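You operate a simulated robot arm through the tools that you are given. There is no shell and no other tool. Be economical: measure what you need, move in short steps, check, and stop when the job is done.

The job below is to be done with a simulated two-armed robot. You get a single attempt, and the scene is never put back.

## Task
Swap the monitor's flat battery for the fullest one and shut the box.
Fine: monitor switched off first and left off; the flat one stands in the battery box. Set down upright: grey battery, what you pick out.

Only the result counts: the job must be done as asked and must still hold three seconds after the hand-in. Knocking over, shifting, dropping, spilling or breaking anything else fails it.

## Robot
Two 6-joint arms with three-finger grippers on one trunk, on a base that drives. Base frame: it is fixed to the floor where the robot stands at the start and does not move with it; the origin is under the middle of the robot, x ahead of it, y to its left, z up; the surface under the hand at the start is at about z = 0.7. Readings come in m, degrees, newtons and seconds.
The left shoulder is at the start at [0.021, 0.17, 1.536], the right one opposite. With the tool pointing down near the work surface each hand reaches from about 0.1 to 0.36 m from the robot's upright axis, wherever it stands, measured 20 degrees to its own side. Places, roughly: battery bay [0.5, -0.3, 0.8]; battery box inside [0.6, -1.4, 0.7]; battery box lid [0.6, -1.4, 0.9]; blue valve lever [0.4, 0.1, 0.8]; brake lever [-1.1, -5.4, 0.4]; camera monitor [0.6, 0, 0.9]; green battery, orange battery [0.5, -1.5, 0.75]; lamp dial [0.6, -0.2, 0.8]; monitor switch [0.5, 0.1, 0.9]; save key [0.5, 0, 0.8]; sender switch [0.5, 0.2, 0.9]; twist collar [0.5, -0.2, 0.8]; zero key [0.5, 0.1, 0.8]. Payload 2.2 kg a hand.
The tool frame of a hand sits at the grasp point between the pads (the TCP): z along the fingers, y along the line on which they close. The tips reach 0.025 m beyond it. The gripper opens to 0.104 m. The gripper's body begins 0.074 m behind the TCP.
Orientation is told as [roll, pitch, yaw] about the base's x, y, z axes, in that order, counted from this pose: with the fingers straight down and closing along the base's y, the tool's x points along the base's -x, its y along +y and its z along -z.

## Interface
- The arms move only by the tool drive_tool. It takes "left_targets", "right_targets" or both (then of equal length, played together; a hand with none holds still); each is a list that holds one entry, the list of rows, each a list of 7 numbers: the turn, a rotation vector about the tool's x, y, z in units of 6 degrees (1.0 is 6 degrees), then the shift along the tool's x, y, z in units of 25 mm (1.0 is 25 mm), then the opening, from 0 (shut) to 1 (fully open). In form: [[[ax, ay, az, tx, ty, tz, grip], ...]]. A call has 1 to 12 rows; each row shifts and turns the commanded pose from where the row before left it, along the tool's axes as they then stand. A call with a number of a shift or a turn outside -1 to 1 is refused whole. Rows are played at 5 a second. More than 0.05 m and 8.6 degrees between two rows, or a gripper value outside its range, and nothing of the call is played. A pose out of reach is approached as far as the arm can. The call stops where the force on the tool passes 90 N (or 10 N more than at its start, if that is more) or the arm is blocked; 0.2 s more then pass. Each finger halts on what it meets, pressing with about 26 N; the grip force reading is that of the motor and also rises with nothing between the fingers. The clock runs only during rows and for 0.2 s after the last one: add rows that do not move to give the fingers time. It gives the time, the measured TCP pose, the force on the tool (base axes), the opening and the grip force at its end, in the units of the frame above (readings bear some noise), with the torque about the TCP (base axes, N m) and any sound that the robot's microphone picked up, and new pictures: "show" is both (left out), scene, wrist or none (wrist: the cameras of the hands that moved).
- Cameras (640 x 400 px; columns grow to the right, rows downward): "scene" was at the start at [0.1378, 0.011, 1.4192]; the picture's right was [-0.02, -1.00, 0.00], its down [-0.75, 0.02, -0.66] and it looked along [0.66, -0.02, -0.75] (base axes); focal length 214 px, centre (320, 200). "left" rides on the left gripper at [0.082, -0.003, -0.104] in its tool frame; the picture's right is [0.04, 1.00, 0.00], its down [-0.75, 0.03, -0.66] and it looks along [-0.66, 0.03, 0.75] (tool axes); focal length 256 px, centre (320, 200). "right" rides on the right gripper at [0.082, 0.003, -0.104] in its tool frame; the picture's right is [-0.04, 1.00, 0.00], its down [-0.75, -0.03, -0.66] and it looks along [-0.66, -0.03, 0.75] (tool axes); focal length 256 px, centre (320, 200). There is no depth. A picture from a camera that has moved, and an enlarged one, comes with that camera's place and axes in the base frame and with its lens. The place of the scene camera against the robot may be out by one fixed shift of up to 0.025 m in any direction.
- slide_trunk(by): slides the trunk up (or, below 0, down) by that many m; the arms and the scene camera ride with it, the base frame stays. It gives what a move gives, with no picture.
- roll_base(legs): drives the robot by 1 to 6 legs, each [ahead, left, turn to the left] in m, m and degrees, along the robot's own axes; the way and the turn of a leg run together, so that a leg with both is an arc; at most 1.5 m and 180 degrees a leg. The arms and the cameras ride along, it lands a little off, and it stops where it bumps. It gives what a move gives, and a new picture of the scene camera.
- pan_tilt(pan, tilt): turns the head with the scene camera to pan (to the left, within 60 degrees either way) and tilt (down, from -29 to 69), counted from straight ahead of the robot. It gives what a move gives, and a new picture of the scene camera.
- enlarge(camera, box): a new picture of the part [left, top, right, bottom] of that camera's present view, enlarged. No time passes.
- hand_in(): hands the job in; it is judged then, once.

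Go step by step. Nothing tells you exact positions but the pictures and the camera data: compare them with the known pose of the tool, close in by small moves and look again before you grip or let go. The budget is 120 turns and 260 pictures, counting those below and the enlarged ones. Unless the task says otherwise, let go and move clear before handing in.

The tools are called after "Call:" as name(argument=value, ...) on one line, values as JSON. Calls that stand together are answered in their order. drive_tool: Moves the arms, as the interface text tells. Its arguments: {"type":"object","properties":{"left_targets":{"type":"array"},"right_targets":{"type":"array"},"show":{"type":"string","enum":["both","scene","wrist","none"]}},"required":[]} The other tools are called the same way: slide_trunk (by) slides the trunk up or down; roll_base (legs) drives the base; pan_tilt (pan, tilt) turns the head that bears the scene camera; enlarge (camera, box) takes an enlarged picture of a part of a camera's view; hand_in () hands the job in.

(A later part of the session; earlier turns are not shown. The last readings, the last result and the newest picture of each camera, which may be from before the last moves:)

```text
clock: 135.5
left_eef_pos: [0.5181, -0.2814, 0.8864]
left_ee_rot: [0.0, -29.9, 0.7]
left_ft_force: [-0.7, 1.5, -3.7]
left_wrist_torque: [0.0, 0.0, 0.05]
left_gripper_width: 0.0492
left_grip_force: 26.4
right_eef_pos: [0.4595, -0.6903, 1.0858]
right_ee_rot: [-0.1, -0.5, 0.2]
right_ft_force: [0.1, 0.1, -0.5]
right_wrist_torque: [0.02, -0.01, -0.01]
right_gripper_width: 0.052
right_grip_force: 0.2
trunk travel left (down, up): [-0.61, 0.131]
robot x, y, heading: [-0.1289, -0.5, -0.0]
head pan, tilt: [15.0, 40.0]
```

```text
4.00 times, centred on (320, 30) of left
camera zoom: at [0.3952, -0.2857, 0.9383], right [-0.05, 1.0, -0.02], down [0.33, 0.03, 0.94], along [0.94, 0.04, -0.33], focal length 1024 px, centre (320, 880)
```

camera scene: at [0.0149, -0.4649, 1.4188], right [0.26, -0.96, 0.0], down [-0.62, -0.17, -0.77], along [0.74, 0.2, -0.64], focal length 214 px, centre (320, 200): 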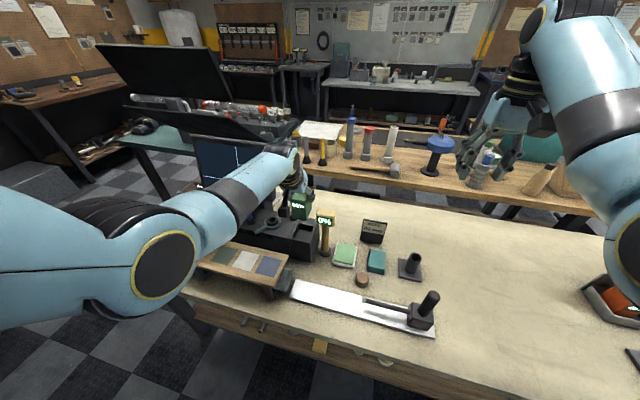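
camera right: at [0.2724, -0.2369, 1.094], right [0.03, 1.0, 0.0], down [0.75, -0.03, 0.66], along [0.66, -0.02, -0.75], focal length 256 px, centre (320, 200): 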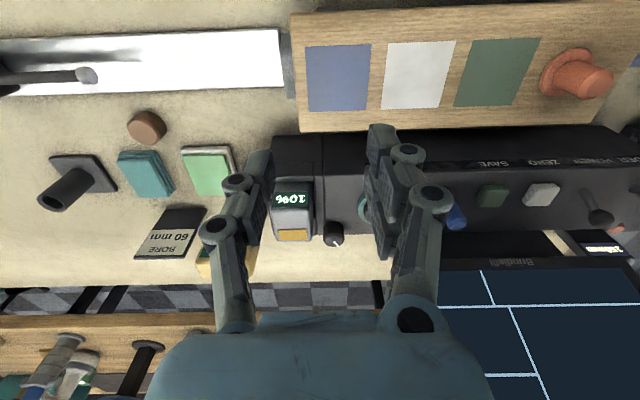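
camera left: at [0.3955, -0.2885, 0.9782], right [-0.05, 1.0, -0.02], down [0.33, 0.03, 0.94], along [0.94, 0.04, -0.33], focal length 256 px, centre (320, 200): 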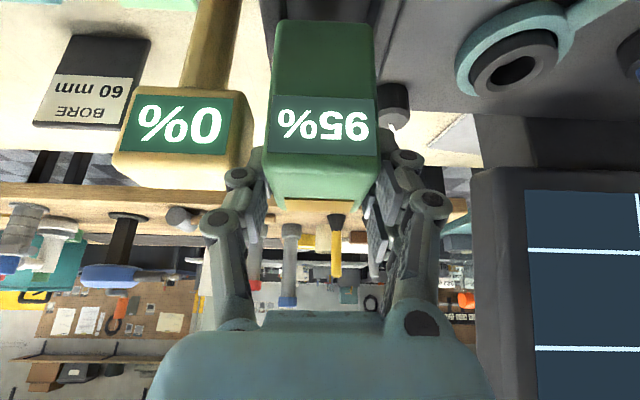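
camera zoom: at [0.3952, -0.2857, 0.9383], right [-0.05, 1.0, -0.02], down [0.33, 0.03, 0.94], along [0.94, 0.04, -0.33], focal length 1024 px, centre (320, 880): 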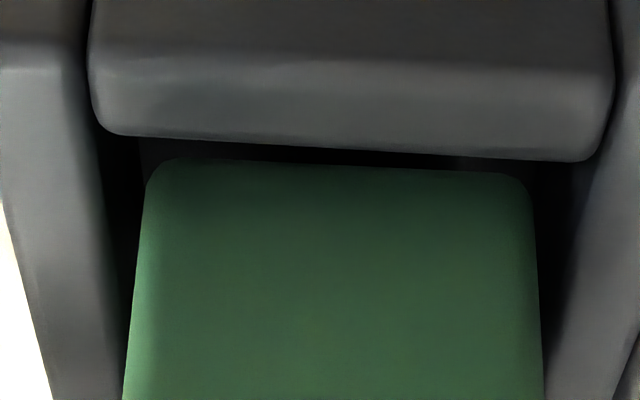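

It's entering centrally, with even gaps. I continue down to the seat.

Call:
slide_trunk(by=-0.018)

Call:
slide_trunk(by=-0.005)

Call:
slide_trunk(by=-0.004)

```text
clock: 136.1
left_eef_pos: [0.5175, -0.2813, 0.8683]
left_ee_rot: [0.0, -29.9, 0.8]
left_ft_force: [0.1, -0.3, -3.2]
left_wrist_torque: [0.0, 0.01, 0.0]
left_gripper_width: 0.0491
left_grip_force: 26.2
right_eef_pos: [0.4597, -0.6913, 1.0682]
right_ee_rot: [0.0, -0.6, 0.3]
right_ft_force: [0.1, 1.2, 0.0]
right_wrist_torque: [-0.01, -0.04, 0.01]
right_gripper_width: 0.0518
right_grip_force: 0.1
trunk travel left (down, up): [-0.592, 0.149]
robot x, y, heading: [-0.1235, -0.4999, 0.3]
head pan, tilt: [15.0, 40.0]
```

```text
clock: 136.7
left_eef_pos: [0.518, -0.2805, 0.8648]
left_ee_rot: [0.0, -29.9, 0.7]
left_ft_force: [-0.1, 0.2, 0.6]
left_wrist_torque: [-0.09, 0.15, 0.03]
left_gripper_width: 0.0489
left_grip_force: 26.3
right_eef_pos: [0.4604, -0.6907, 1.0619]
right_ee_rot: [0.0, -0.5, 0.2]
right_ft_force: [0.4, -0.5, -1.0]
right_wrist_torque: [0.02, 0.03, 0.03]
right_gripper_width: 0.0519
right_grip_force: 0.0
trunk travel left (down, up): [-0.587, 0.154]
robot x, y, heading: [-0.1265, -0.4992, 0.3]
head pan, tilt: [15.0, 40.0]
```

```text
clock: 137.2
left_eef_pos: [0.5181, -0.2802, 0.864]
left_ee_rot: [0.0, -30.3, 0.7]
left_ft_force: [-4.1, 1.7, 17.1]
left_wrist_torque: [0.05, -0.17, 0.04]
left_gripper_width: 0.0491
left_grip_force: 26.1
right_eef_pos: [0.4587, -0.6905, 1.0595]
right_ee_rot: [0.1, -0.6, 0.2]
right_ft_force: [-0.1, 0.1, 0.0]
right_wrist_torque: [0.01, -0.01, -0.02]
right_gripper_width: 0.0518
right_grip_force: 0.0
trunk travel left (down, up): [-0.583, 0.158]
robot x, y, heading: [-0.1299, -0.4991, 0.3]
head pan, tilt: [15.0, 40.0]
```

Seated at the same height as the grey one was (17 N contact). I open just enough and withdraw along the tool axis.

Call:
drive_tool(left_targets=[[[0, 0, 0, 0, 0, 0, 0.52], [0, 0, 0, 0, 0, 0, 0.58], [0, 0, 0, 0, 0, 0, 0.58], [0, 0, 0, 0, 0, -0.6, 0.58], [0, 0, 0, 0, 0, -1, 0.58], [0, 0, 0, 0, 0, -1, 0.58], [0, 0, 0, 0, 0, -1, 0.58], [0, 0, 0, 0, 0, 0, 0.58]]], show="wrist")

Call:
roll_base(legs=[[-0.12, 0, 0]])

Call:
enlarge(camera="scene", box=[240, 150, 380, 250])

```text
clock: 139.0
left_eef_pos: [0.473, -0.2834, 0.9366]
left_ee_rot: [0.0, -29.7, 0.7]
left_ft_force: [-0.2, 0.3, 0.0]
left_wrist_torque: [0.0, -0.01, 0.02]
left_gripper_width: 0.0604
left_grip_force: 0.1
right_eef_pos: [0.46, -0.6896, 1.0587]
right_ee_rot: [0.0, -0.5, 0.2]
right_ft_force: [0.7, -0.7, -0.5]
right_wrist_torque: [0.04, 0.02, 0.01]
right_gripper_width: 0.0518
right_grip_force: 0.1
trunk travel left (down, up): [-0.583, 0.158]
robot x, y, heading: [-0.1267, -0.4982, -0.1]
head pan, tilt: [15.0, 40.0]
camera left: at [0.3502, -0.288, 0.9889], right [-0.05, 1.0, -0.02], down [0.33, 0.03, 0.94], along [0.94, 0.04, -0.33], focal length 256 px, centre (320, 200)
```

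left: 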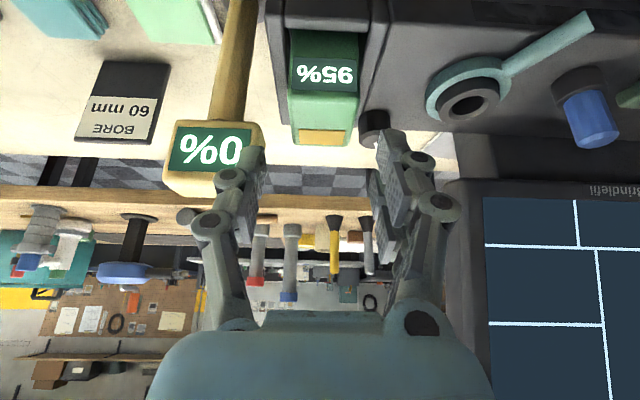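

```text
clock: 140.2
left_eef_pos: [0.3526, -0.2847, 0.9385]
left_ee_rot: [0.0, -29.9, 0.6]
left_ft_force: [-1.4, 0.2, 0.3]
left_wrist_torque: [-0.01, -0.02, -0.02]
left_gripper_width: 0.0603
left_grip_force: 0.0
right_eef_pos: [0.3402, -0.6918, 1.0601]
right_ee_rot: [-0.1, -0.5, 0.2]
right_ft_force: [-1.1, 0.0, -0.2]
right_wrist_torque: [-0.02, -0.04, -0.02]
right_gripper_width: 0.0519
right_grip_force: 0.0
trunk travel left (down, up): [-0.583, 0.158]
robot x, y, heading: [-0.2454, -0.4982, 0.2]
head pan, tilt: [15.0, 40.0]
camera scene: at [-0.1054, -0.4658, 1.2867], right [0.26, -0.97, 0.0], down [-0.62, -0.17, -0.77], along [0.74, 0.2, -0.64], focal length 214 px, centre (320, 200)
```

scene: 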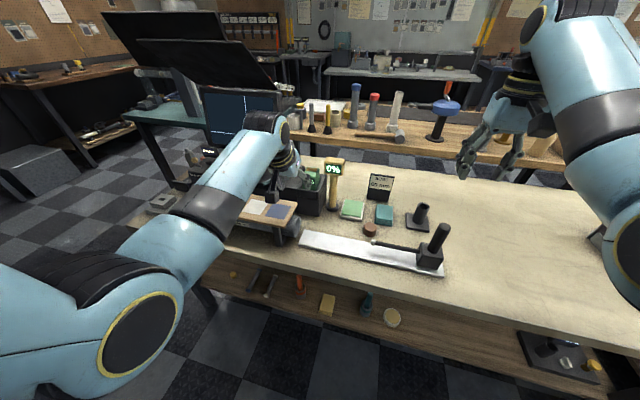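

```text
4.00 times, centred on (310, 200) of scene
camera zoom: at [-0.1054, -0.4658, 1.2867], right [0.26, -0.97, 0.0], down [-0.62, -0.17, -0.77], along [0.74, 0.2, -0.64], focal length 858 px, centre (360, 200)
```

zoom: 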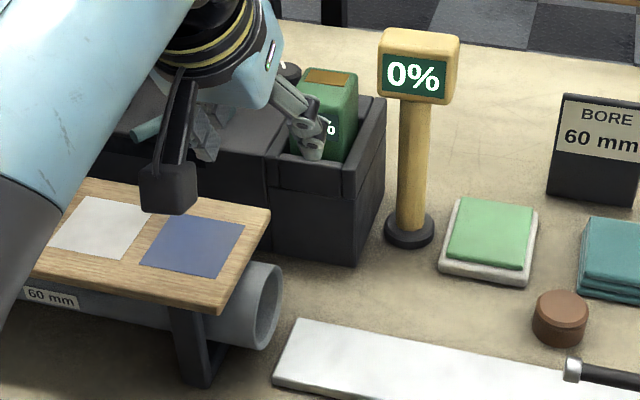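

Green (95%) is seated in the bay. Now back to the box to shut the lid; I drive there and study the lid and handle first.

Call:
slide_trunk(by=0.1)

Call:
roll_base(legs=[[0, -1.1, 0]])

Call:
drive_tool(left_targets=[[[0, 0, 0, 0, 0, 0, 0.4]]], show="wrist")

Call:
enlarge(camera="scene", box=[230, 110, 350, 200])

```text
clock: 141.5
left_eef_pos: [0.3552, -0.2843, 1.0362]
left_ee_rot: [-0.1, -29.9, 0.5]
left_ft_force: [0.5, 0.2, 0.4]
left_wrist_torque: [0.02, -0.01, -0.03]
left_gripper_width: 0.0601
left_grip_force: 0.0
right_eef_pos: [0.3411, -0.6915, 1.1579]
right_ee_rot: [0.0, -0.4, 0.1]
right_ft_force: [0.5, -0.1, 0.0]
right_wrist_torque: [0.0, -0.01, -0.01]
right_gripper_width: 0.052
right_grip_force: 0.0
trunk travel left (down, up): [-0.683, 0.058]
robot x, y, heading: [-0.2455, -0.4985, 0.1]
head pan, tilt: [15.0, 40.0]
```

```text
clock: 147.1
left_eef_pos: [0.3591, -1.3653, 1.0376]
left_ee_rot: [0.0, -29.9, 0.9]
left_ft_force: [-0.5, 0.2, -0.3]
left_wrist_torque: [0.01, -0.02, -0.01]
left_gripper_width: 0.0603
left_grip_force: 0.0
right_eef_pos: [0.3466, -1.771, 1.1584]
right_ee_rot: [0.0, -0.5, 0.3]
right_ft_force: [-0.7, -0.9, 0.0]
right_wrist_torque: [0.02, -0.01, 0.01]
right_gripper_width: 0.052
right_grip_force: 0.0
trunk travel left (down, up): [-0.683, 0.058]
robot x, y, heading: [-0.2384, -1.5854, 0.5]
head pan, tilt: [15.0, 40.0]
camera scene: at [-0.0998, -1.5485, 1.3868], right [0.27, -0.96, 0.0], down [-0.62, -0.17, -0.77], along [0.74, 0.2, -0.64], focal length 214 px, centre (320, 200)
```

scene: 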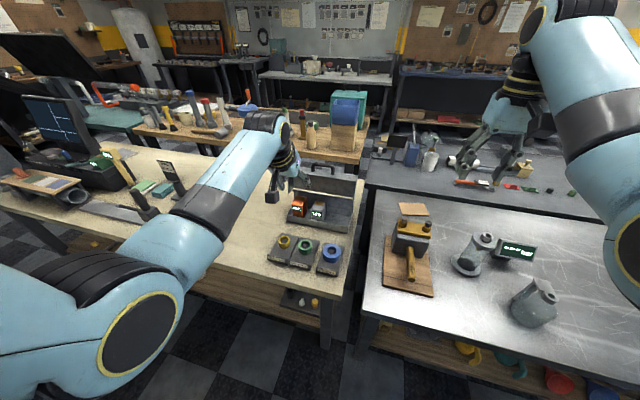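

```text
clock: 147.5
left_eef_pos: [0.3581, -1.3637, 1.037]
left_ee_rot: [0.0, -29.9, 0.9]
left_ft_force: [0.0, 0.1, 0.3]
left_wrist_torque: [0.01, 0.01, -0.03]
left_gripper_width: 0.0415
left_grip_force: 0.0
right_eef_pos: [0.3471, -1.7708, 1.1586]
right_ee_rot: [-0.1, -0.5, 0.4]
right_ft_force: [-0.4, -0.3, 0.1]
right_wrist_torque: [-0.02, -0.01, 0.01]
right_gripper_width: 0.0517
right_grip_force: 0.2
trunk travel left (down, up): [-0.683, 0.058]
robot x, y, heading: [-0.2387, -1.5839, 0.4]
head pan, tilt: [15.0, 40.0]
camera left: at [0.2353, -1.3697, 1.0889], right [-0.05, 1.0, -0.02], down [0.33, 0.04, 0.94], along [0.94, 0.04, -0.33], focal length 256 px, centre (320, 200)
```

left: 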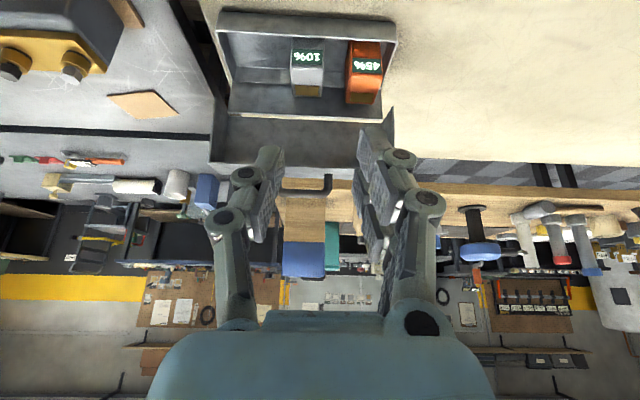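

```text
4.44 times, centred on (290, 155) of scene
camera zoom: at [-0.0998, -1.5481, 1.3868], right [0.27, -0.96, 0.0], down [-0.62, -0.17, -0.77], along [0.74, 0.2, -0.64], focal length 953 px, centre (453, 400)
```

zoom: 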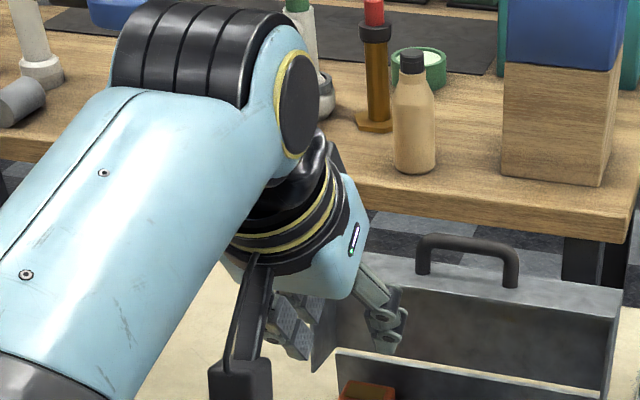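

The handle bar is at about [0.618, −1.379, 0.938]. I'll grip it front-to-back with the tilted hand (turned 90° about the finger axis) and swing the lid down; first I turn the hand.

Call:
drive_tool(left_targets=[[[0, 0, 1, 0, 0, 0, 0.4], [0, 0, 1, 0, 0, 0, 0.4], [0, 0, 1, 0, 0, 0, 0.4], [0, 0, 1, 0, 0, 0, 0.4], [0, 0, 1, 0, 0, 0, 0.4], [0, 0, 1, 0, 0, 0, 0.4], [0, 0, 1, 0, 0, 0, 0.4], [0, 0, 1, 0, 0, 0, 0.4]]], show="none")

Call:
drive_tool(left_targets=[[[0, 0, 1, 0, 0, 0, 0.4], [0, 0, 1, 0, 0, 0, 0.4], [0, 0, 1, 0, 0, 0, 0.4], [0, 0, 1, 0, 0, 0, 0.4], [0, 0, 1, 0, 0, 0, 0.4], [0, 0, 1, 0, 0, 0, 0.4], [0, 0, 1, 0, 0, 0, 0.4], [0, 0, 0, 0, 0, 0, 0.4]]], show="wrist")

```text
clock: 149.3
left_eef_pos: [0.3579, -1.3652, 1.0379]
left_ee_rot: [23.2, -19.6, -51.2]
left_ft_force: [0.4, 0.0, 0.5]
left_wrist_torque: [0.04, 0.03, 0.03]
left_gripper_width: 0.0417
left_grip_force: 0.1
right_eef_pos: [0.3477, -1.7713, 1.159]
right_ee_rot: [-0.1, -0.5, 0.4]
right_ft_force: [0.1, 0.1, 0.6]
right_wrist_torque: [0.02, 0.02, -0.04]
right_gripper_width: 0.052
right_grip_force: 0.0
trunk travel left (down, up): [-0.683, 0.058]
robot x, y, heading: [-0.2388, -1.5855, 0.3]
head pan, tilt: [15.0, 40.0]
```

```text
clock: 151.1
left_eef_pos: [0.3581, -1.3649, 1.0382]
left_ee_rot: [29.9, 0.0, -89.2]
left_ft_force: [0.2, -0.5, 0.2]
left_wrist_torque: [-0.03, 0.01, 0.01]
left_gripper_width: 0.042
left_grip_force: 0.1
right_eef_pos: [0.3469, -1.7713, 1.1576]
right_ee_rot: [0.0, -0.5, 0.4]
right_ft_force: [-0.1, 0.2, 0.2]
right_wrist_torque: [-0.01, 0.01, 0.04]
right_gripper_width: 0.0521
right_grip_force: 0.1
trunk travel left (down, up): [-0.683, 0.058]
robot x, y, heading: [-0.2419, -1.585, 0.5]
head pan, tilt: [15.0, 40.0]
camera left: at [0.302, -1.284, 1.1285], right [0.87, 0.05, 0.5], down [-0.29, -0.76, 0.58], along [0.41, -0.65, -0.64], focal length 256 px, centre (320, 200)
```

left: 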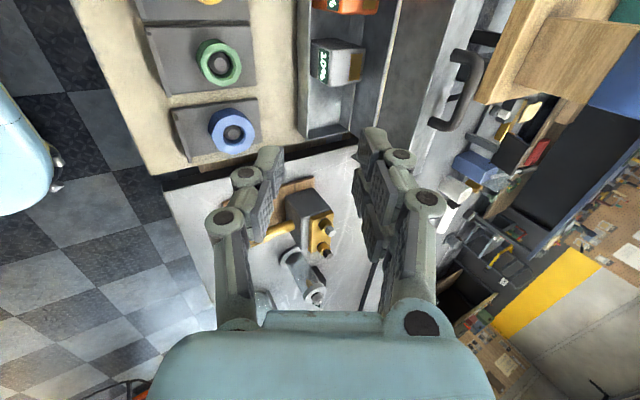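

The handle is seen clearly (about [0.62–0.63, −1.379, 0.94]). I drive 0.2 m ahead, still above it, and take another look.

Call:
roll_base(legs=[[0.2, -0.014, 0]])

Call:
drive_tool(left_targets=[[[0, 0, 0, 0, 0, 0, 0.4]]], show="wrist")

```text
clock: 152.7
left_eef_pos: [0.5571, -1.3761, 1.0372]
left_ee_rot: [29.8, 0.0, -89.0]
left_ft_force: [0.2, 0.0, 0.3]
left_wrist_torque: [0.0, 0.01, -0.04]
left_gripper_width: 0.0414
left_grip_force: 0.1
right_eef_pos: [0.5475, -1.7827, 1.1585]
right_ee_rot: [0.0, -0.4, 0.5]
right_ft_force: [0.2, -0.6, -0.5]
right_wrist_torque: [-0.04, -0.03, 0.02]
right_gripper_width: 0.0523
right_grip_force: 0.0
trunk travel left (down, up): [-0.683, 0.058]
robot x, y, heading: [-0.0445, -1.594, 0.8]
head pan, tilt: [15.0, 40.0]
camera scene: at [0.1003, -1.5605, 1.3867], right [0.27, -0.96, 0.0], down [-0.62, -0.17, -0.77], along [0.74, 0.2, -0.64], focal length 214 px, centre (320, 200)
```

scene: 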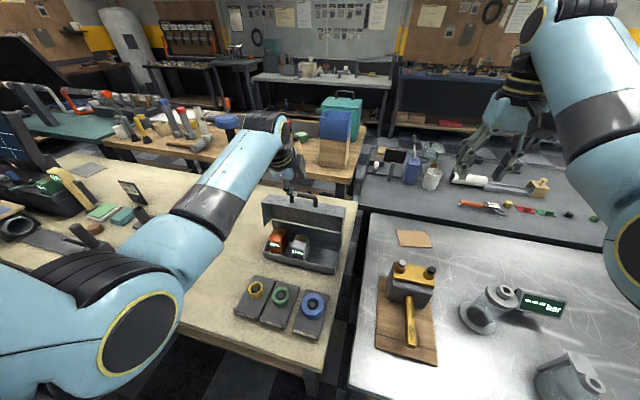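

```text
clock: 153.1
left_eef_pos: [0.5564, -1.3753, 1.0392]
left_ee_rot: [29.8, 0.0, -89.0]
left_ft_force: [-0.5, 0.2, 0.4]
left_wrist_torque: [0.0, 0.01, 0.01]
left_gripper_width: 0.0418
left_grip_force: 0.0
right_eef_pos: [0.5442, -1.7832, 1.1593]
right_ee_rot: [0.0, -0.5, 0.5]
right_ft_force: [0.4, 0.2, -1.0]
right_wrist_torque: [-0.02, -0.04, 0.0]
right_gripper_width: 0.052
right_grip_force: 0.0
trunk travel left (down, up): [-0.683, 0.058]
robot x, y, heading: [-0.042, -1.5966, 0.4]
head pan, tilt: [15.0, 40.0]
camera left: at [0.4998, -1.2956, 1.1287], right [0.87, 0.06, 0.5], down [-0.29, -0.76, 0.58], along [0.41, -0.65, -0.64], focal length 256 px, centre (320, 200)
```

left: 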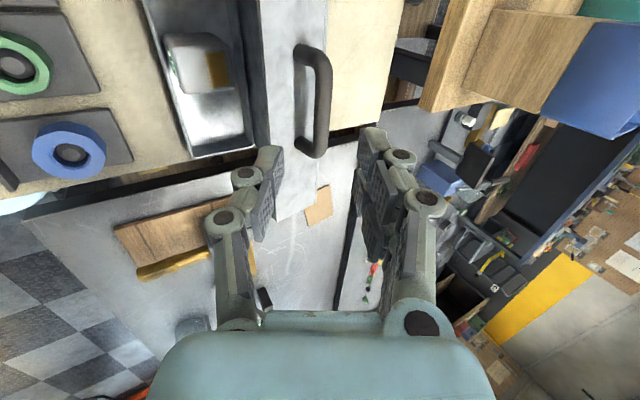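

The bar lies straight ahead along the fingers (image column ≈320). I advance 6 cm along the tool axis and check.

Call:
drive_tool(left_targets=[[[0, 0, 0, 0.05, 0, 0.8, 0.4], [0, 0, 0, 0.05, 0, 0.8, 0.4], [0, 0, 0, 0, 0, 0.8, 0.4], [0, 0, 0, 0, 0, 0, 0.4]]], show="wrist")

Call:
enlarge(camera="scene", box=[230, 130, 370, 230])

```text
clock: 154.1
left_eef_pos: [0.5858, -1.3728, 0.9859]
left_ee_rot: [29.9, 0.0, -89.0]
left_ft_force: [-1.3, 0.2, 0.0]
left_wrist_torque: [0.02, 0.02, -0.01]
left_gripper_width: 0.0416
left_grip_force: 0.0
right_eef_pos: [0.5456, -1.7833, 1.1587]
right_ee_rot: [0.0, -0.5, 0.5]
right_ft_force: [-0.6, 0.4, -0.4]
right_wrist_torque: [0.01, -0.01, -0.03]
right_gripper_width: 0.0522
right_grip_force: 0.1
trunk travel left (down, up): [-0.683, 0.058]
robot x, y, heading: [-0.0433, -1.5957, 0.5]
head pan, tilt: [15.0, 40.0]
camera left: at [0.5295, -1.2931, 1.0768], right [0.87, 0.06, 0.5], down [-0.29, -0.76, 0.58], along [0.41, -0.65, -0.64], focal length 256 px, centre (320, 200)
```

left: 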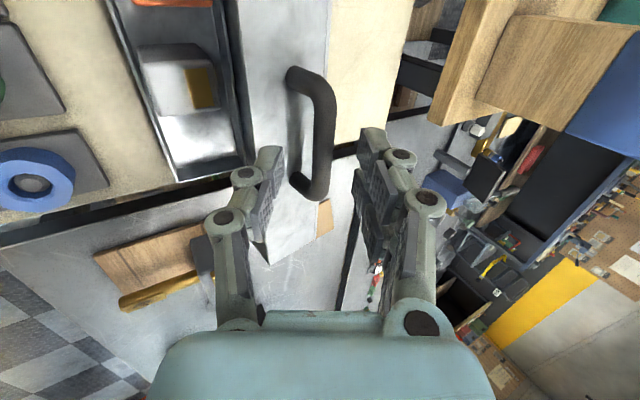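

```text
4.00 times, centred on (300, 180) of scene
camera zoom: at [0.0989, -1.5604, 1.3869], right [0.27, -0.96, 0.0], down [-0.62, -0.17, -0.77], along [0.74, 0.2, -0.64], focal length 858 px, centre (400, 280)
```

zoom: 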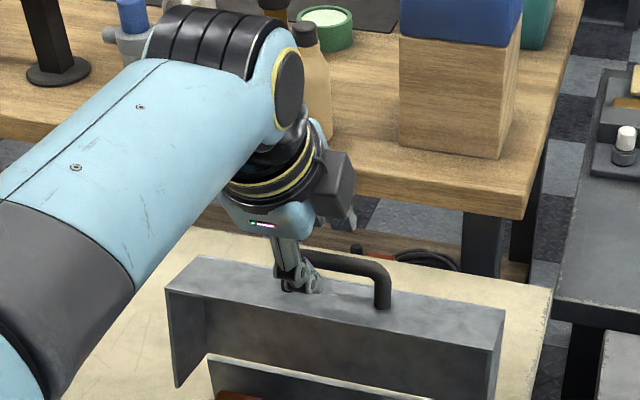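

The bar is centred between the fingers. I advance the last 3.8 cm and close on the bar.

Call:
drive_tool(left_targets=[[[0, 0, 0, 0, 0, 0.76, 0.4], [0, 0, 0, 0, 0, 0.76, 0.4], [0, 0, 0, 0, 0, 0, 0.2], [0, 0, 0, 0, 0, 0, 0.05], [0, 0, 0, 0, 0, 0, 0.05]]], show="wrist")

Call:
enlarge(camera="scene", box=[230, 130, 370, 230])

```text
clock: 155.3
left_eef_pos: [0.6046, -1.3738, 0.9532]
left_ee_rot: [29.8, 0.1, -89.0]
left_ft_force: [0.1, 0.2, 0.2]
left_wrist_torque: [0.51, -0.05, -1.16]
left_gripper_width: 0.0093
left_grip_force: 37.3
right_eef_pos: [0.5467, -1.7842, 1.158]
right_ee_rot: [0.0, -0.5, 0.4]
right_ft_force: [-0.6, 0.2, 0.1]
right_wrist_torque: [0.03, 0.0, 0.01]
right_gripper_width: 0.0521
right_grip_force: 0.1
trunk travel left (down, up): [-0.683, 0.058]
robot x, y, heading: [-0.0404, -1.5975, 0.7]
head pan, tilt: [15.0, 40.0]
camera left: at [0.5489, -1.293, 1.0449], right [0.87, 0.05, 0.5], down [-0.29, -0.76, 0.58], along [0.41, -0.65, -0.64], focal length 256 px, centre (320, 200)
```

left: 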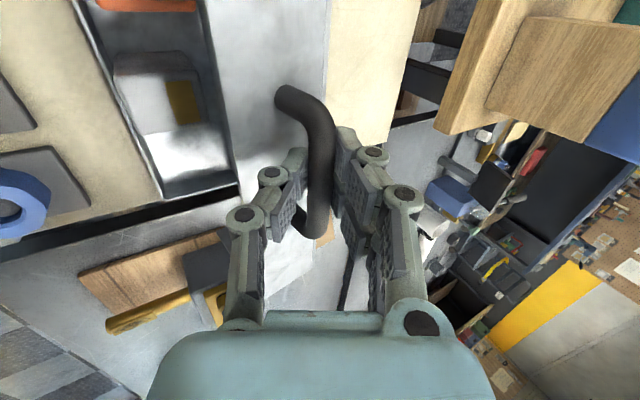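

```text
4.00 times, centred on (300, 180) of scene
camera zoom: at [0.0994, -1.5605, 1.3868], right [0.27, -0.96, 0.0], down [-0.62, -0.17, -0.77], along [0.74, 0.2, -0.64], focal length 858 px, centre (400, 280)
```

zoom: 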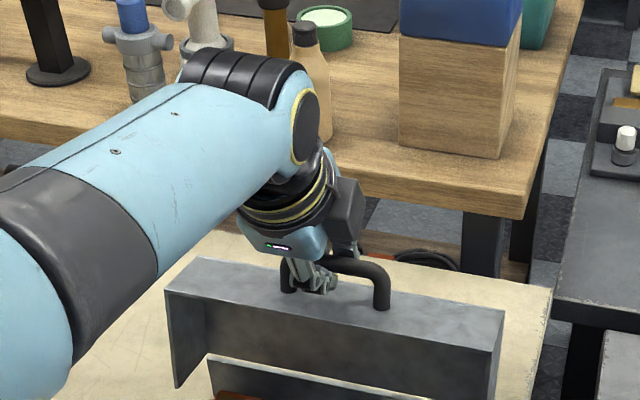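

The bar is gripped. I swing the lid along its arc about the hinge (≈[0.635, 0.793], radius ≈0.153), first third slowly.

Call:
drive_tool(left_targets=[[[0, 0, 0, 0, -0.46, -0.15, 0.05], [0, 0, 0, 0, -0.46, -0.12, 0.05], [0, 0, 0, 0, -0.48, -0.08, 0.05], [0, 0, 0, 0, -0.48, -0.04, 0.05], [0, 0, 0, 0, -0.48, 0, 0.05], [0, 0, 0, 0, -0.48, 0.03, 0.05], [0, 0, 0, 0, 0, 0, 0.05]]])

Call:
enlarge(camera="scene", box=[210, 130, 370, 250])

```text
clock: 156.9
left_eef_pos: [0.5397, -1.3733, 0.9244]
left_ee_rot: [29.6, 0.0, -89.0]
left_ft_force: [8.2, 2.7, -16.8]
left_wrist_torque: [0.38, 0.06, -0.68]
left_gripper_width: 0.0093
left_grip_force: 31.9
right_eef_pos: [0.5492, -1.7824, 1.1573]
right_ee_rot: [0.0, -0.4, 0.4]
right_ft_force: [0.2, 0.5, -0.2]
right_wrist_torque: [0.01, -0.03, 0.0]
right_gripper_width: 0.0517
right_grip_force: 0.1
trunk travel left (down, up): [-0.683, 0.058]
robot x, y, heading: [-0.0404, -1.5961, 0.5]
head pan, tilt: [15.0, 40.0]
camera scene: at [0.1023, -1.5595, 1.3864], right [0.27, -0.96, 0.0], down [-0.62, -0.17, -0.76], along [0.74, 0.2, -0.64], focal length 214 px, centre (320, 200)
camera left: at [0.4844, -1.2933, 1.0142], right [0.87, 0.06, 0.49], down [-0.29, -0.76, 0.59], along [0.41, -0.65, -0.64], focal length 256 px, centre (320, 200)
```

scene: 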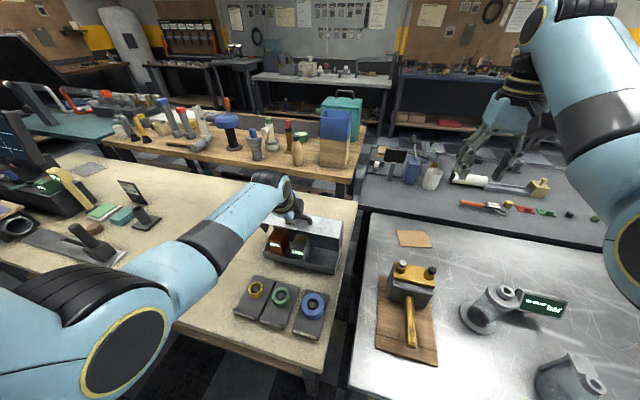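
left: 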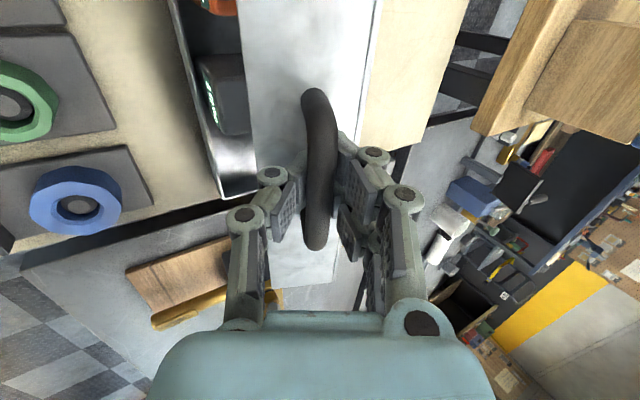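

```text
3.33 times, centred on (290, 190) of scene
camera zoom: at [0.1023, -1.5595, 1.3864], right [0.27, -0.96, 0.0], down [-0.62, -0.17, -0.76], along [0.74, 0.2, -0.64], focal length 715 px, centre (420, 233)
```

zoom: 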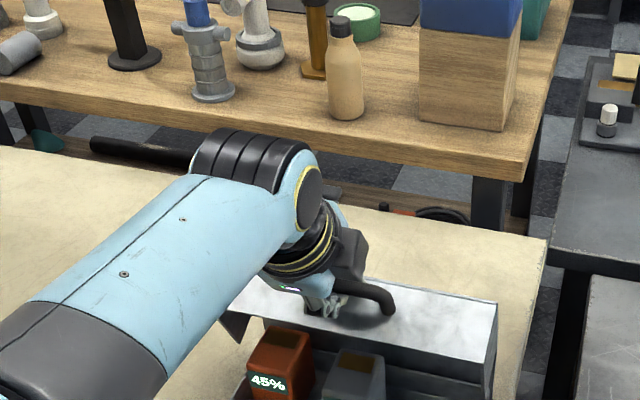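

The lid follows; forces show my radius is slightly large, so I bias inward and continue.

Call:
drive_tool(left_targets=[[[0, 0, 0, 0, -0.47, 0.15, 0.05], [0, 0, 0, 0, -0.47, 0.16, 0.05], [0, 0, 0, 0, -0.44, 0.22, 0.05], [0, 0, 0, 0, -0.43, 0.24, 0.05], [0, 0, 0, 0, -0.39, 0.28, 0.05], [0, 0, 0, 0, -0.38, 0.3, 0.05], [0, 0, 0, 0, 0, 0, 0.05]]])

Call:
enlarge(camera="scene", box=[210, 150, 370, 270])

```text
clock: 158.5
left_eef_pos: [0.4969, -1.3741, 0.8623]
left_ee_rot: [29.7, 0.0, -88.9]
left_ft_force: [-20.8, -2.4, 9.6]
left_wrist_torque: [-0.06, -0.15, -0.21]
left_gripper_width: 0.0066
left_grip_force: 22.6
right_eef_pos: [0.544, -1.7839, 1.1594]
right_ee_rot: [0.1, -0.7, 0.5]
right_ft_force: [0.1, -0.7, -0.9]
right_wrist_torque: [-0.01, 0.03, 0.02]
right_gripper_width: 0.0519
right_grip_force: 0.0
trunk travel left (down, up): [-0.683, 0.058]
robot x, y, heading: [-0.0441, -1.6009, 0.7]
head pan, tilt: [15.0, 40.0]
camera scene: at [0.0965, -1.561, 1.3872], right [0.27, -0.96, 0.0], down [-0.62, -0.17, -0.77], along [0.74, 0.21, -0.64], focal length 214 px, centre (320, 200)
camera left: at [0.4408, -1.2952, 0.9539], right [0.87, 0.06, 0.49], down [-0.29, -0.76, 0.59], along [0.41, -0.65, -0.64], focal length 256 px, centre (320, 200)
```

scene: 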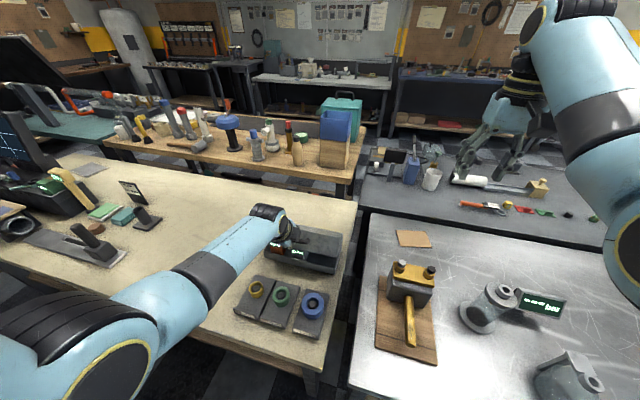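
left: 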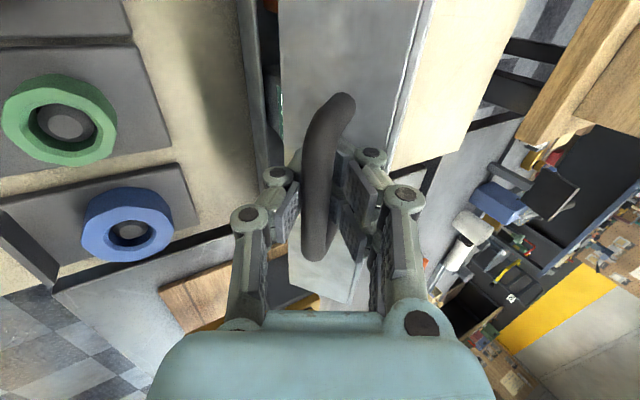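

```text
3.33 times, centred on (290, 210) of scene
camera zoom: at [0.0965, -1.561, 1.3872], right [0.27, -0.96, 0.0], down [-0.62, -0.17, -0.77], along [0.74, 0.21, -0.64], focal length 715 px, centre (420, 167)
```

zoom: 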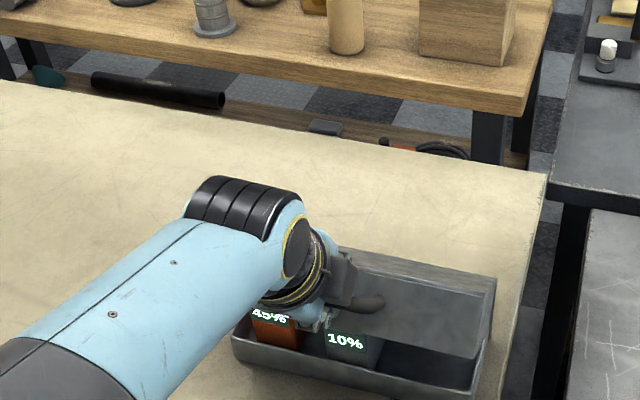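

Lid is past halfway; now the force says slightly outward. I continue with that correction.

Call:
drive_tool(left_targets=[[[0, 0, 0, 0, -0.45, 0.22, 0.05], [0, 0, 0, 0, -0.41, 0.25, 0.05], [0, 0, 0, 0, -0.36, 0.32, 0.05], [0, 0, 0, 0, -0.34, 0.33, 0.05], [0, 0, 0, 0, 0, 0, 0.05]]])

Call:
enlarge(camera="scene", box=[210, 150, 370, 270])

```text
clock: 159.7
left_eef_pos: [0.4796, -1.3752, 0.8203]
left_ee_rot: [29.8, 0.0, -89.1]
left_ft_force: [-3.8, 0.4, -0.2]
left_wrist_torque: [-0.01, 0.08, -0.05]
left_gripper_width: 0.0049
left_grip_force: 0.1
right_eef_pos: [0.5453, -1.7824, 1.1583]
right_ee_rot: [0.1, -0.5, 0.5]
right_ft_force: [-0.4, -0.5, 0.7]
right_wrist_torque: [-0.06, 0.02, 0.02]
right_gripper_width: 0.0521
right_grip_force: 0.1
trunk travel left (down, up): [-0.683, 0.058]
robot x, y, heading: [-0.0429, -1.5981, 0.4]
head pan, tilt: [15.0, 40.0]
camera scene: at [0.099, -1.5604, 1.3869], right [0.27, -0.96, 0.0], down [-0.62, -0.17, -0.77], along [0.74, 0.2, -0.64], focal length 214 px, centre (320, 200)
camera left: at [0.4239, -1.2947, 0.9106], right [0.87, 0.06, 0.5], down [-0.29, -0.76, 0.58], along [0.41, -0.65, -0.64], focal length 256 px, centre (320, 200)
```

scene: 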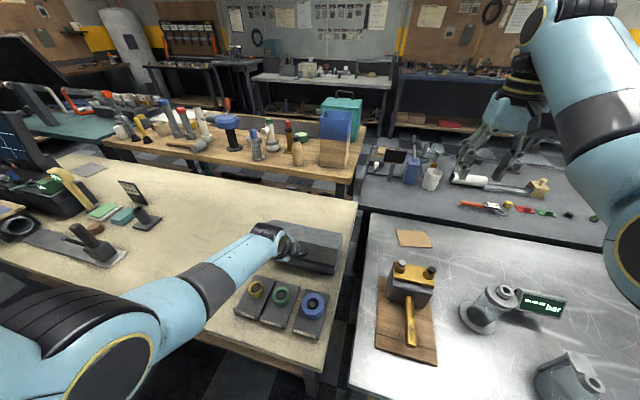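
left: 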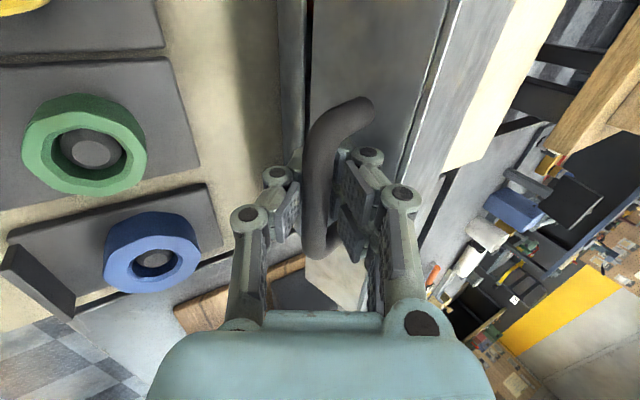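

```text
3.33 times, centred on (290, 210) of scene
camera zoom: at [0.099, -1.5604, 1.3869], right [0.27, -0.96, 0.0], down [-0.62, -0.17, -0.77], along [0.74, 0.2, -0.64], focal length 715 px, centre (420, 167)
```

zoom: 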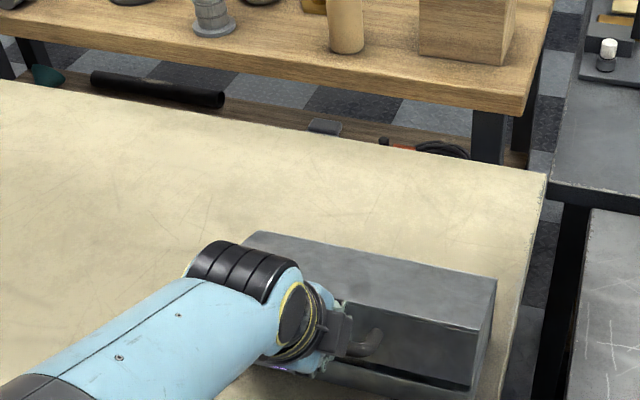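

The lid is nearly shut and the bar has slipped to the finger tips. I open slightly, withdraw, and look before pushing it fully down.

Call:
drive_tool(left_targets=[[[0, 0, 0, 0, 0, 0, 0.2], [0, 0, 0, 0, 0, 0, 0.2], [0, 0, 0, 0, 0, -1, 0.2], [0, 0, 0, 0, 0, -1, 0.2], [0, 0, 0, 0, 0, -1, 0], [0, 0, 0, 0, 0, -1, 0], [0, 0, 0, 0, 0, 0, 0]]], show="wrist")

Call:
enlarge(camera="scene", box=[210, 150, 370, 290])

```text
clock: 161.3
left_eef_pos: [0.4325, -1.3752, 0.9085]
left_ee_rot: [29.8, -0.1, -89.0]
left_ft_force: [0.8, -0.1, -0.6]
left_wrist_torque: [-0.02, 0.0, -0.02]
left_gripper_width: 0.0
left_grip_force: 26.5
right_eef_pos: [0.5469, -1.7825, 1.1589]
right_ee_rot: [0.1, -0.5, 0.6]
right_ft_force: [-0.9, 0.3, 0.3]
right_wrist_torque: [0.02, -0.01, -0.01]
right_gripper_width: 0.0517
right_grip_force: 0.1
trunk travel left (down, up): [-0.683, 0.058]
robot x, y, heading: [-0.0434, -1.5975, 0.5]
head pan, tilt: [15.0, 40.0]
camera left: at [0.3761, -1.2949, 0.9988], right [0.87, 0.06, 0.5], down [-0.29, -0.76, 0.58], along [0.41, -0.65, -0.64], focal length 256 px, centre (320, 200)
```

left: 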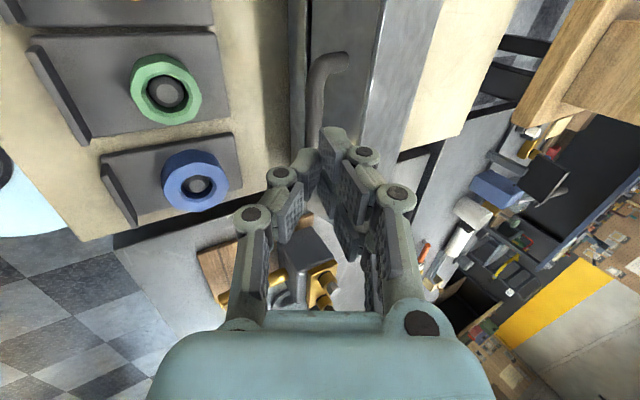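

```text
2.86 times, centred on (290, 220) of scene
camera zoom: at [0.0999, -1.5603, 1.3868], right [0.27, -0.96, 0.0], down [-0.62, -0.17, -0.77], along [0.74, 0.2, -0.64], focal length 613 px, centre (406, 143)
```

zoom: 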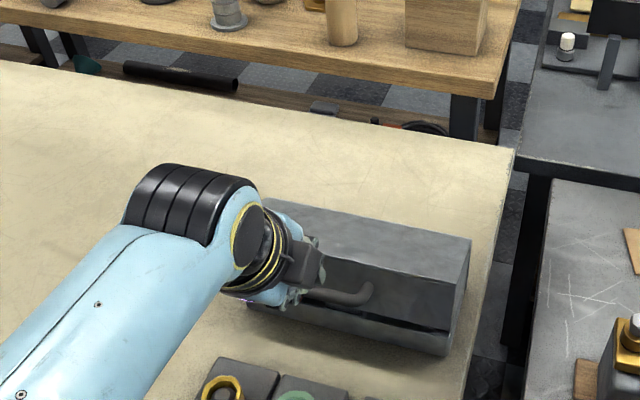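

The lid appears almost or fully closed. I back off to see the gap clearly.

Call:
roll_base(legs=[[-0.15, 0.12, 0]])

Call:
enlarge(camera="scene", box=[240, 130, 420, 250])

```text
clock: 162.8
left_eef_pos: [0.2805, -1.2567, 0.9078]
left_ee_rot: [29.9, -0.1, -89.0]
left_ft_force: [-0.5, -0.2, 0.0]
left_wrist_torque: [0.02, -0.04, -0.02]
left_gripper_width: 0.0
left_grip_force: 26.1
right_eef_pos: [0.3941, -1.665, 1.1593]
right_ee_rot: [0.0, -0.4, 0.6]
right_ft_force: [-1.3, -0.4, -0.3]
right_wrist_torque: [-0.02, -0.04, -0.01]
right_gripper_width: 0.0521
right_grip_force: 0.0
trunk travel left (down, up): [-0.683, 0.058]
robot x, y, heading: [-0.1907, -1.4812, 0.4]
head pan, tilt: [15.0, 40.0]
camera scene: at [-0.0526, -1.4422, 1.3869], right [0.27, -0.96, 0.0], down [-0.62, -0.17, -0.77], along [0.74, 0.21, -0.64], focal length 214 px, centre (320, 200)
```

scene: 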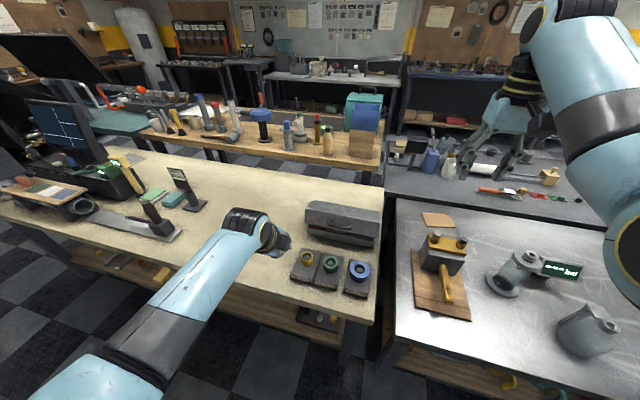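

```text
3.33 times, centred on (330, 190) of scene
camera zoom: at [-0.0526, -1.4422, 1.3869], right [0.27, -0.96, 0.0], down [-0.62, -0.17, -0.77], along [0.74, 0.21, -0.64], focal length 715 px, centre (287, 233)
```

zoom: 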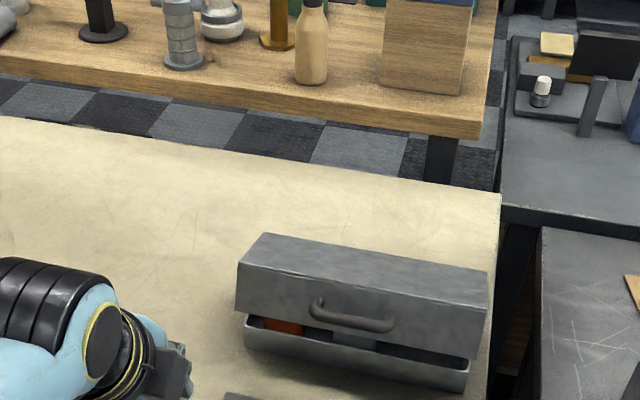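

A finger-wide gap remains. I'll press the lid down with the closed finger tips from above: drive so the tips are over the lid's front part.

Call:
roll_base(legs=[[0, -0.122, 0], [0.252, 0, 0]])

Call:
slide_trunk(by=-0.035)

Call:
drive_tool(left_targets=[[[0, 0, 0, 0, 0, 0, 0]]])

Call:
enlarge(camera="scene", box=[210, 150, 370, 290])

```text
clock: 165.4
left_eef_pos: [0.4835, -1.3769, 0.9095]
left_ee_rot: [30.0, 0.0, -89.2]
left_ft_force: [0.6, 0.0, 0.7]
left_wrist_torque: [0.0, -0.02, 0.01]
left_gripper_width: 0.0001
left_grip_force: 26.2
right_eef_pos: [0.5953, -1.7859, 1.1593]
right_ee_rot: [-0.1, -0.5, 0.2]
right_ft_force: [0.0, 0.2, 0.4]
right_wrist_torque: [0.0, -0.06, -0.01]
right_gripper_width: 0.0518
right_grip_force: 0.1
trunk travel left (down, up): [-0.683, 0.058]
robot x, y, heading: [0.0074, -1.5963, 0.3]
head pan, tilt: [15.0, 40.0]
stopped in leg 2: the robot was blocked; the commanded pose is now the measured one
camera scene: at [0.1484, -1.5613, 1.387], right [0.26, -0.96, 0.0], down [-0.62, -0.17, -0.77], along [0.74, 0.2, -0.64], focal length 214 px, centre (320, 200)
```

scene: 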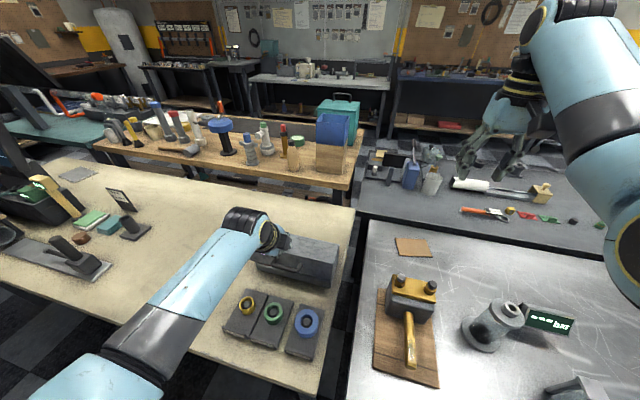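

```text
clock: 166.2
left_eef_pos: [0.4847, -1.3781, 0.8737]
left_ee_rot: [30.1, 0.0, -89.2]
left_ft_force: [0.0, 0.5, -0.6]
left_wrist_torque: [0.01, 0.01, -0.02]
left_gripper_width: 0.0003
left_grip_force: 26.3
right_eef_pos: [0.596, -1.7869, 1.1231]
right_ee_rot: [0.0, -0.4, 0.3]
right_ft_force: [0.3, 0.4, 0.1]
right_wrist_torque: [-0.01, -0.01, 0.03]
right_gripper_width: 0.0521
right_grip_force: 0.0
trunk travel left (down, up): [-0.648, 0.093]
robot x, y, heading: [0.0089, -1.5969, 0.4]
head pan, tilt: [15.0, 40.0]
```

```text
clock: 166.6
left_eef_pos: [0.4845, -1.3787, 0.8749]
left_ee_rot: [30.1, 0.1, -89.1]
left_ft_force: [-0.2, 0.2, -0.4]
left_wrist_torque: [0.01, 0.02, 0.03]
left_gripper_width: 0.0
left_grip_force: 25.6
right_eef_pos: [0.5958, -1.7868, 1.123]
right_ee_rot: [0.0, -0.5, 0.2]
right_ft_force: [-0.3, -0.8, -0.8]
right_wrist_torque: [-0.03, 0.0, -0.01]
right_gripper_width: 0.052
right_grip_force: 0.0
trunk travel left (down, up): [-0.648, 0.093]
robot x, y, heading: [0.0074, -1.5946, 0.2]
head pan, tilt: [15.0, 40.0]
camera scene: at [0.1498, -1.5616, 1.3518], right [0.26, -0.96, 0.0], down [-0.62, -0.17, -0.77], along [0.74, 0.2, -0.64], focal length 214 px, centre (320, 200)
camera left: at [0.4285, -1.2973, 0.9647], right [0.86, 0.05, 0.5], down [-0.29, -0.76, 0.58], along [0.41, -0.65, -0.64], focal length 256 px, centre (320, 200)
```

scene: 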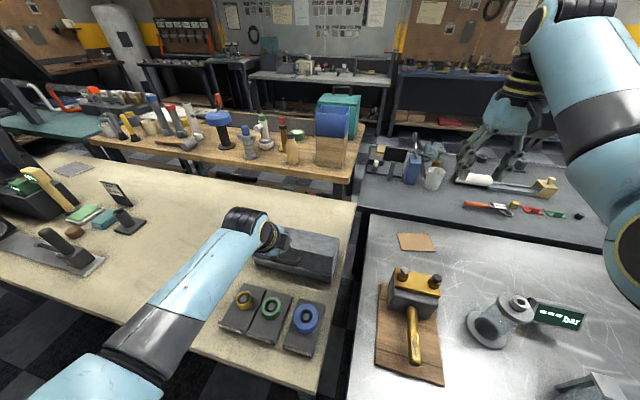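
left: 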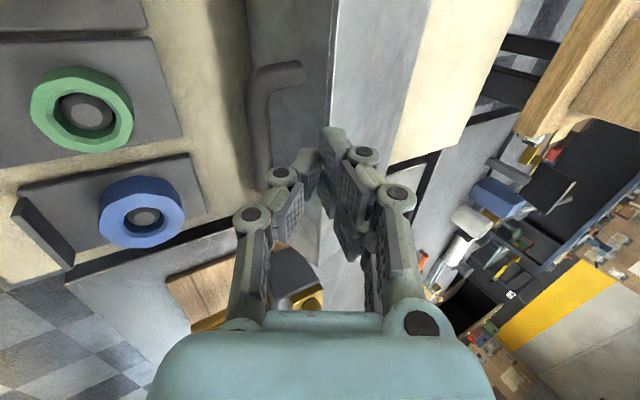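

```text
2.86 times, centred on (290, 220) of scene
camera zoom: at [0.1498, -1.5616, 1.3518], right [0.26, -0.96, 0.0], down [-0.62, -0.17, -0.77], along [0.74, 0.2, -0.64], focal length 613 px, centre (406, 143)
```

zoom: 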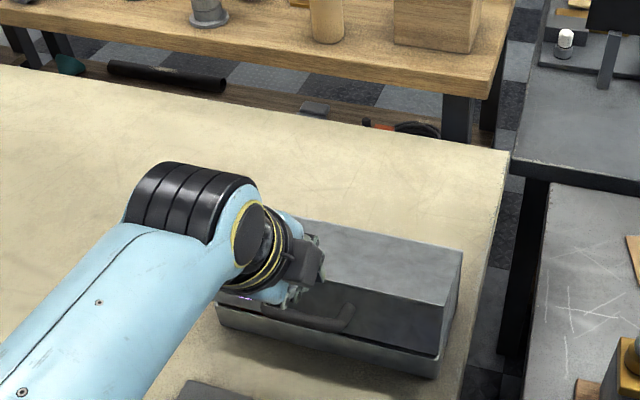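

The base is blocked further ahead, so I extend with the arm 5 cm and then press down with the trunk.

Call:
drive_tool(left_targets=[[[0, 0, 0, 0, 0.87, 0.45, 0], [0, 0, 0, 0, 0.87, 0.5, 0], [0, 0, 0, 0, 0, 0, 0]]], show="wrist")

Call:
slide_trunk(by=-0.025)

```text
clock: 167.4
left_eef_pos: [0.5332, -1.3778, 0.8745]
left_ee_rot: [30.0, 0.0, -89.2]
left_ft_force: [-0.3, 0.5, 0.4]
left_wrist_torque: [-0.03, 0.03, -0.01]
left_gripper_width: 0.0
left_grip_force: 25.6
right_eef_pos: [0.595, -1.786, 1.1224]
right_ee_rot: [0.0, -0.5, 0.1]
right_ft_force: [-0.4, -0.3, -0.9]
right_wrist_torque: [-0.01, -0.01, -0.01]
right_gripper_width: 0.0519
right_grip_force: 0.0
trunk travel left (down, up): [-0.648, 0.093]
robot x, y, heading: [0.0079, -1.5973, 0.2]
head pan, tilt: [15.0, 40.0]
camera left: at [0.4776, -1.2978, 0.9654], right [0.86, 0.05, 0.5], down [-0.29, -0.76, 0.58], along [0.41, -0.65, -0.64], focal length 256 px, centre (320, 200)
```

left: 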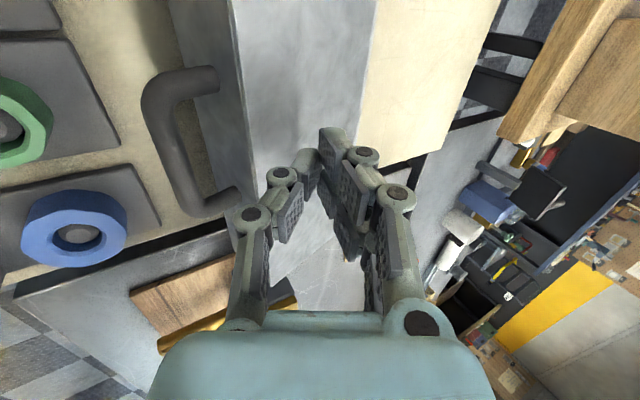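

```text
clock: 168.1
left_eef_pos: [0.5337, -1.3768, 0.8509]
left_ee_rot: [30.0, 0.0, -89.3]
left_ft_force: [-0.1, -0.2, 0.0]
left_wrist_torque: [0.0, 0.01, 0.0]
left_gripper_width: 0.0
left_grip_force: 26.3
right_eef_pos: [0.5945, -1.7865, 1.0984]
right_ee_rot: [0.0, -0.5, 0.2]
right_ft_force: [-0.1, 0.2, 0.8]
right_wrist_torque: [-0.01, 0.02, 0.01]
right_gripper_width: 0.0521
right_grip_force: 0.1
trunk travel left (down, up): [-0.623, 0.118]
robot x, y, heading: [0.0075, -1.5947, 0.4]
head pan, tilt: [15.0, 40.0]
```

Call:
slide_trunk(by=-0.015)

Call:
slide_trunk(by=-0.01)

Call:
enlarge(camera="scene", box=[210, 150, 370, 270])

```text
clock: 168.7
left_eef_pos: [0.534, -1.3762, 0.8364]
left_ee_rot: [30.1, 0.0, -89.3]
left_ft_force: [-0.6, -0.7, -0.8]
left_wrist_torque: [-0.03, 0.03, -0.01]
left_gripper_width: 0.0
left_grip_force: 25.7
right_eef_pos: [0.5948, -1.7862, 1.083]
right_ee_rot: [0.1, -0.5, 0.2]
right_ft_force: [0.6, -0.5, -0.2]
right_wrist_torque: [0.01, -0.01, 0.0]
right_gripper_width: 0.0521
right_grip_force: 0.1
trunk travel left (down, up): [-0.608, 0.133]
robot x, y, heading: [0.0083, -1.5958, 0.2]
head pan, tilt: [15.0, 40.0]
```

```text
clock: 169.3
left_eef_pos: [0.534, -1.3768, 0.8281]
left_ee_rot: [30.5, 0.0, -89.2]
left_ft_force: [-3.6, 1.8, 20.4]
left_wrist_torque: [0.03, 0.0, -0.01]
left_gripper_width: 0.0
left_grip_force: 25.8
right_eef_pos: [0.5929, -1.7874, 1.0744]
right_ee_rot: [0.0, -0.5, 0.3]
right_ft_force: [0.9, -0.8, 0.4]
right_wrist_torque: [-0.02, 0.02, -0.05]
right_gripper_width: 0.0519
right_grip_force: 0.0
trunk travel left (down, up): [-0.598, 0.143]
robot x, y, heading: [0.0064, -1.5991, 0.3]
head pan, tilt: [15.0, 40.0]
```

```text
3.33 times, centred on (290, 210) of scene
camera zoom: at [0.1479, -1.562, 1.3021], right [0.26, -0.96, 0.0], down [-0.62, -0.17, -0.77], along [0.74, 0.2, -0.64], focal length 715 px, centre (420, 167)
```

zoom: 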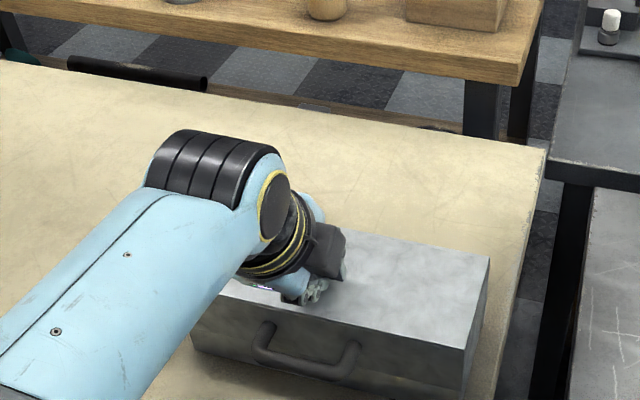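

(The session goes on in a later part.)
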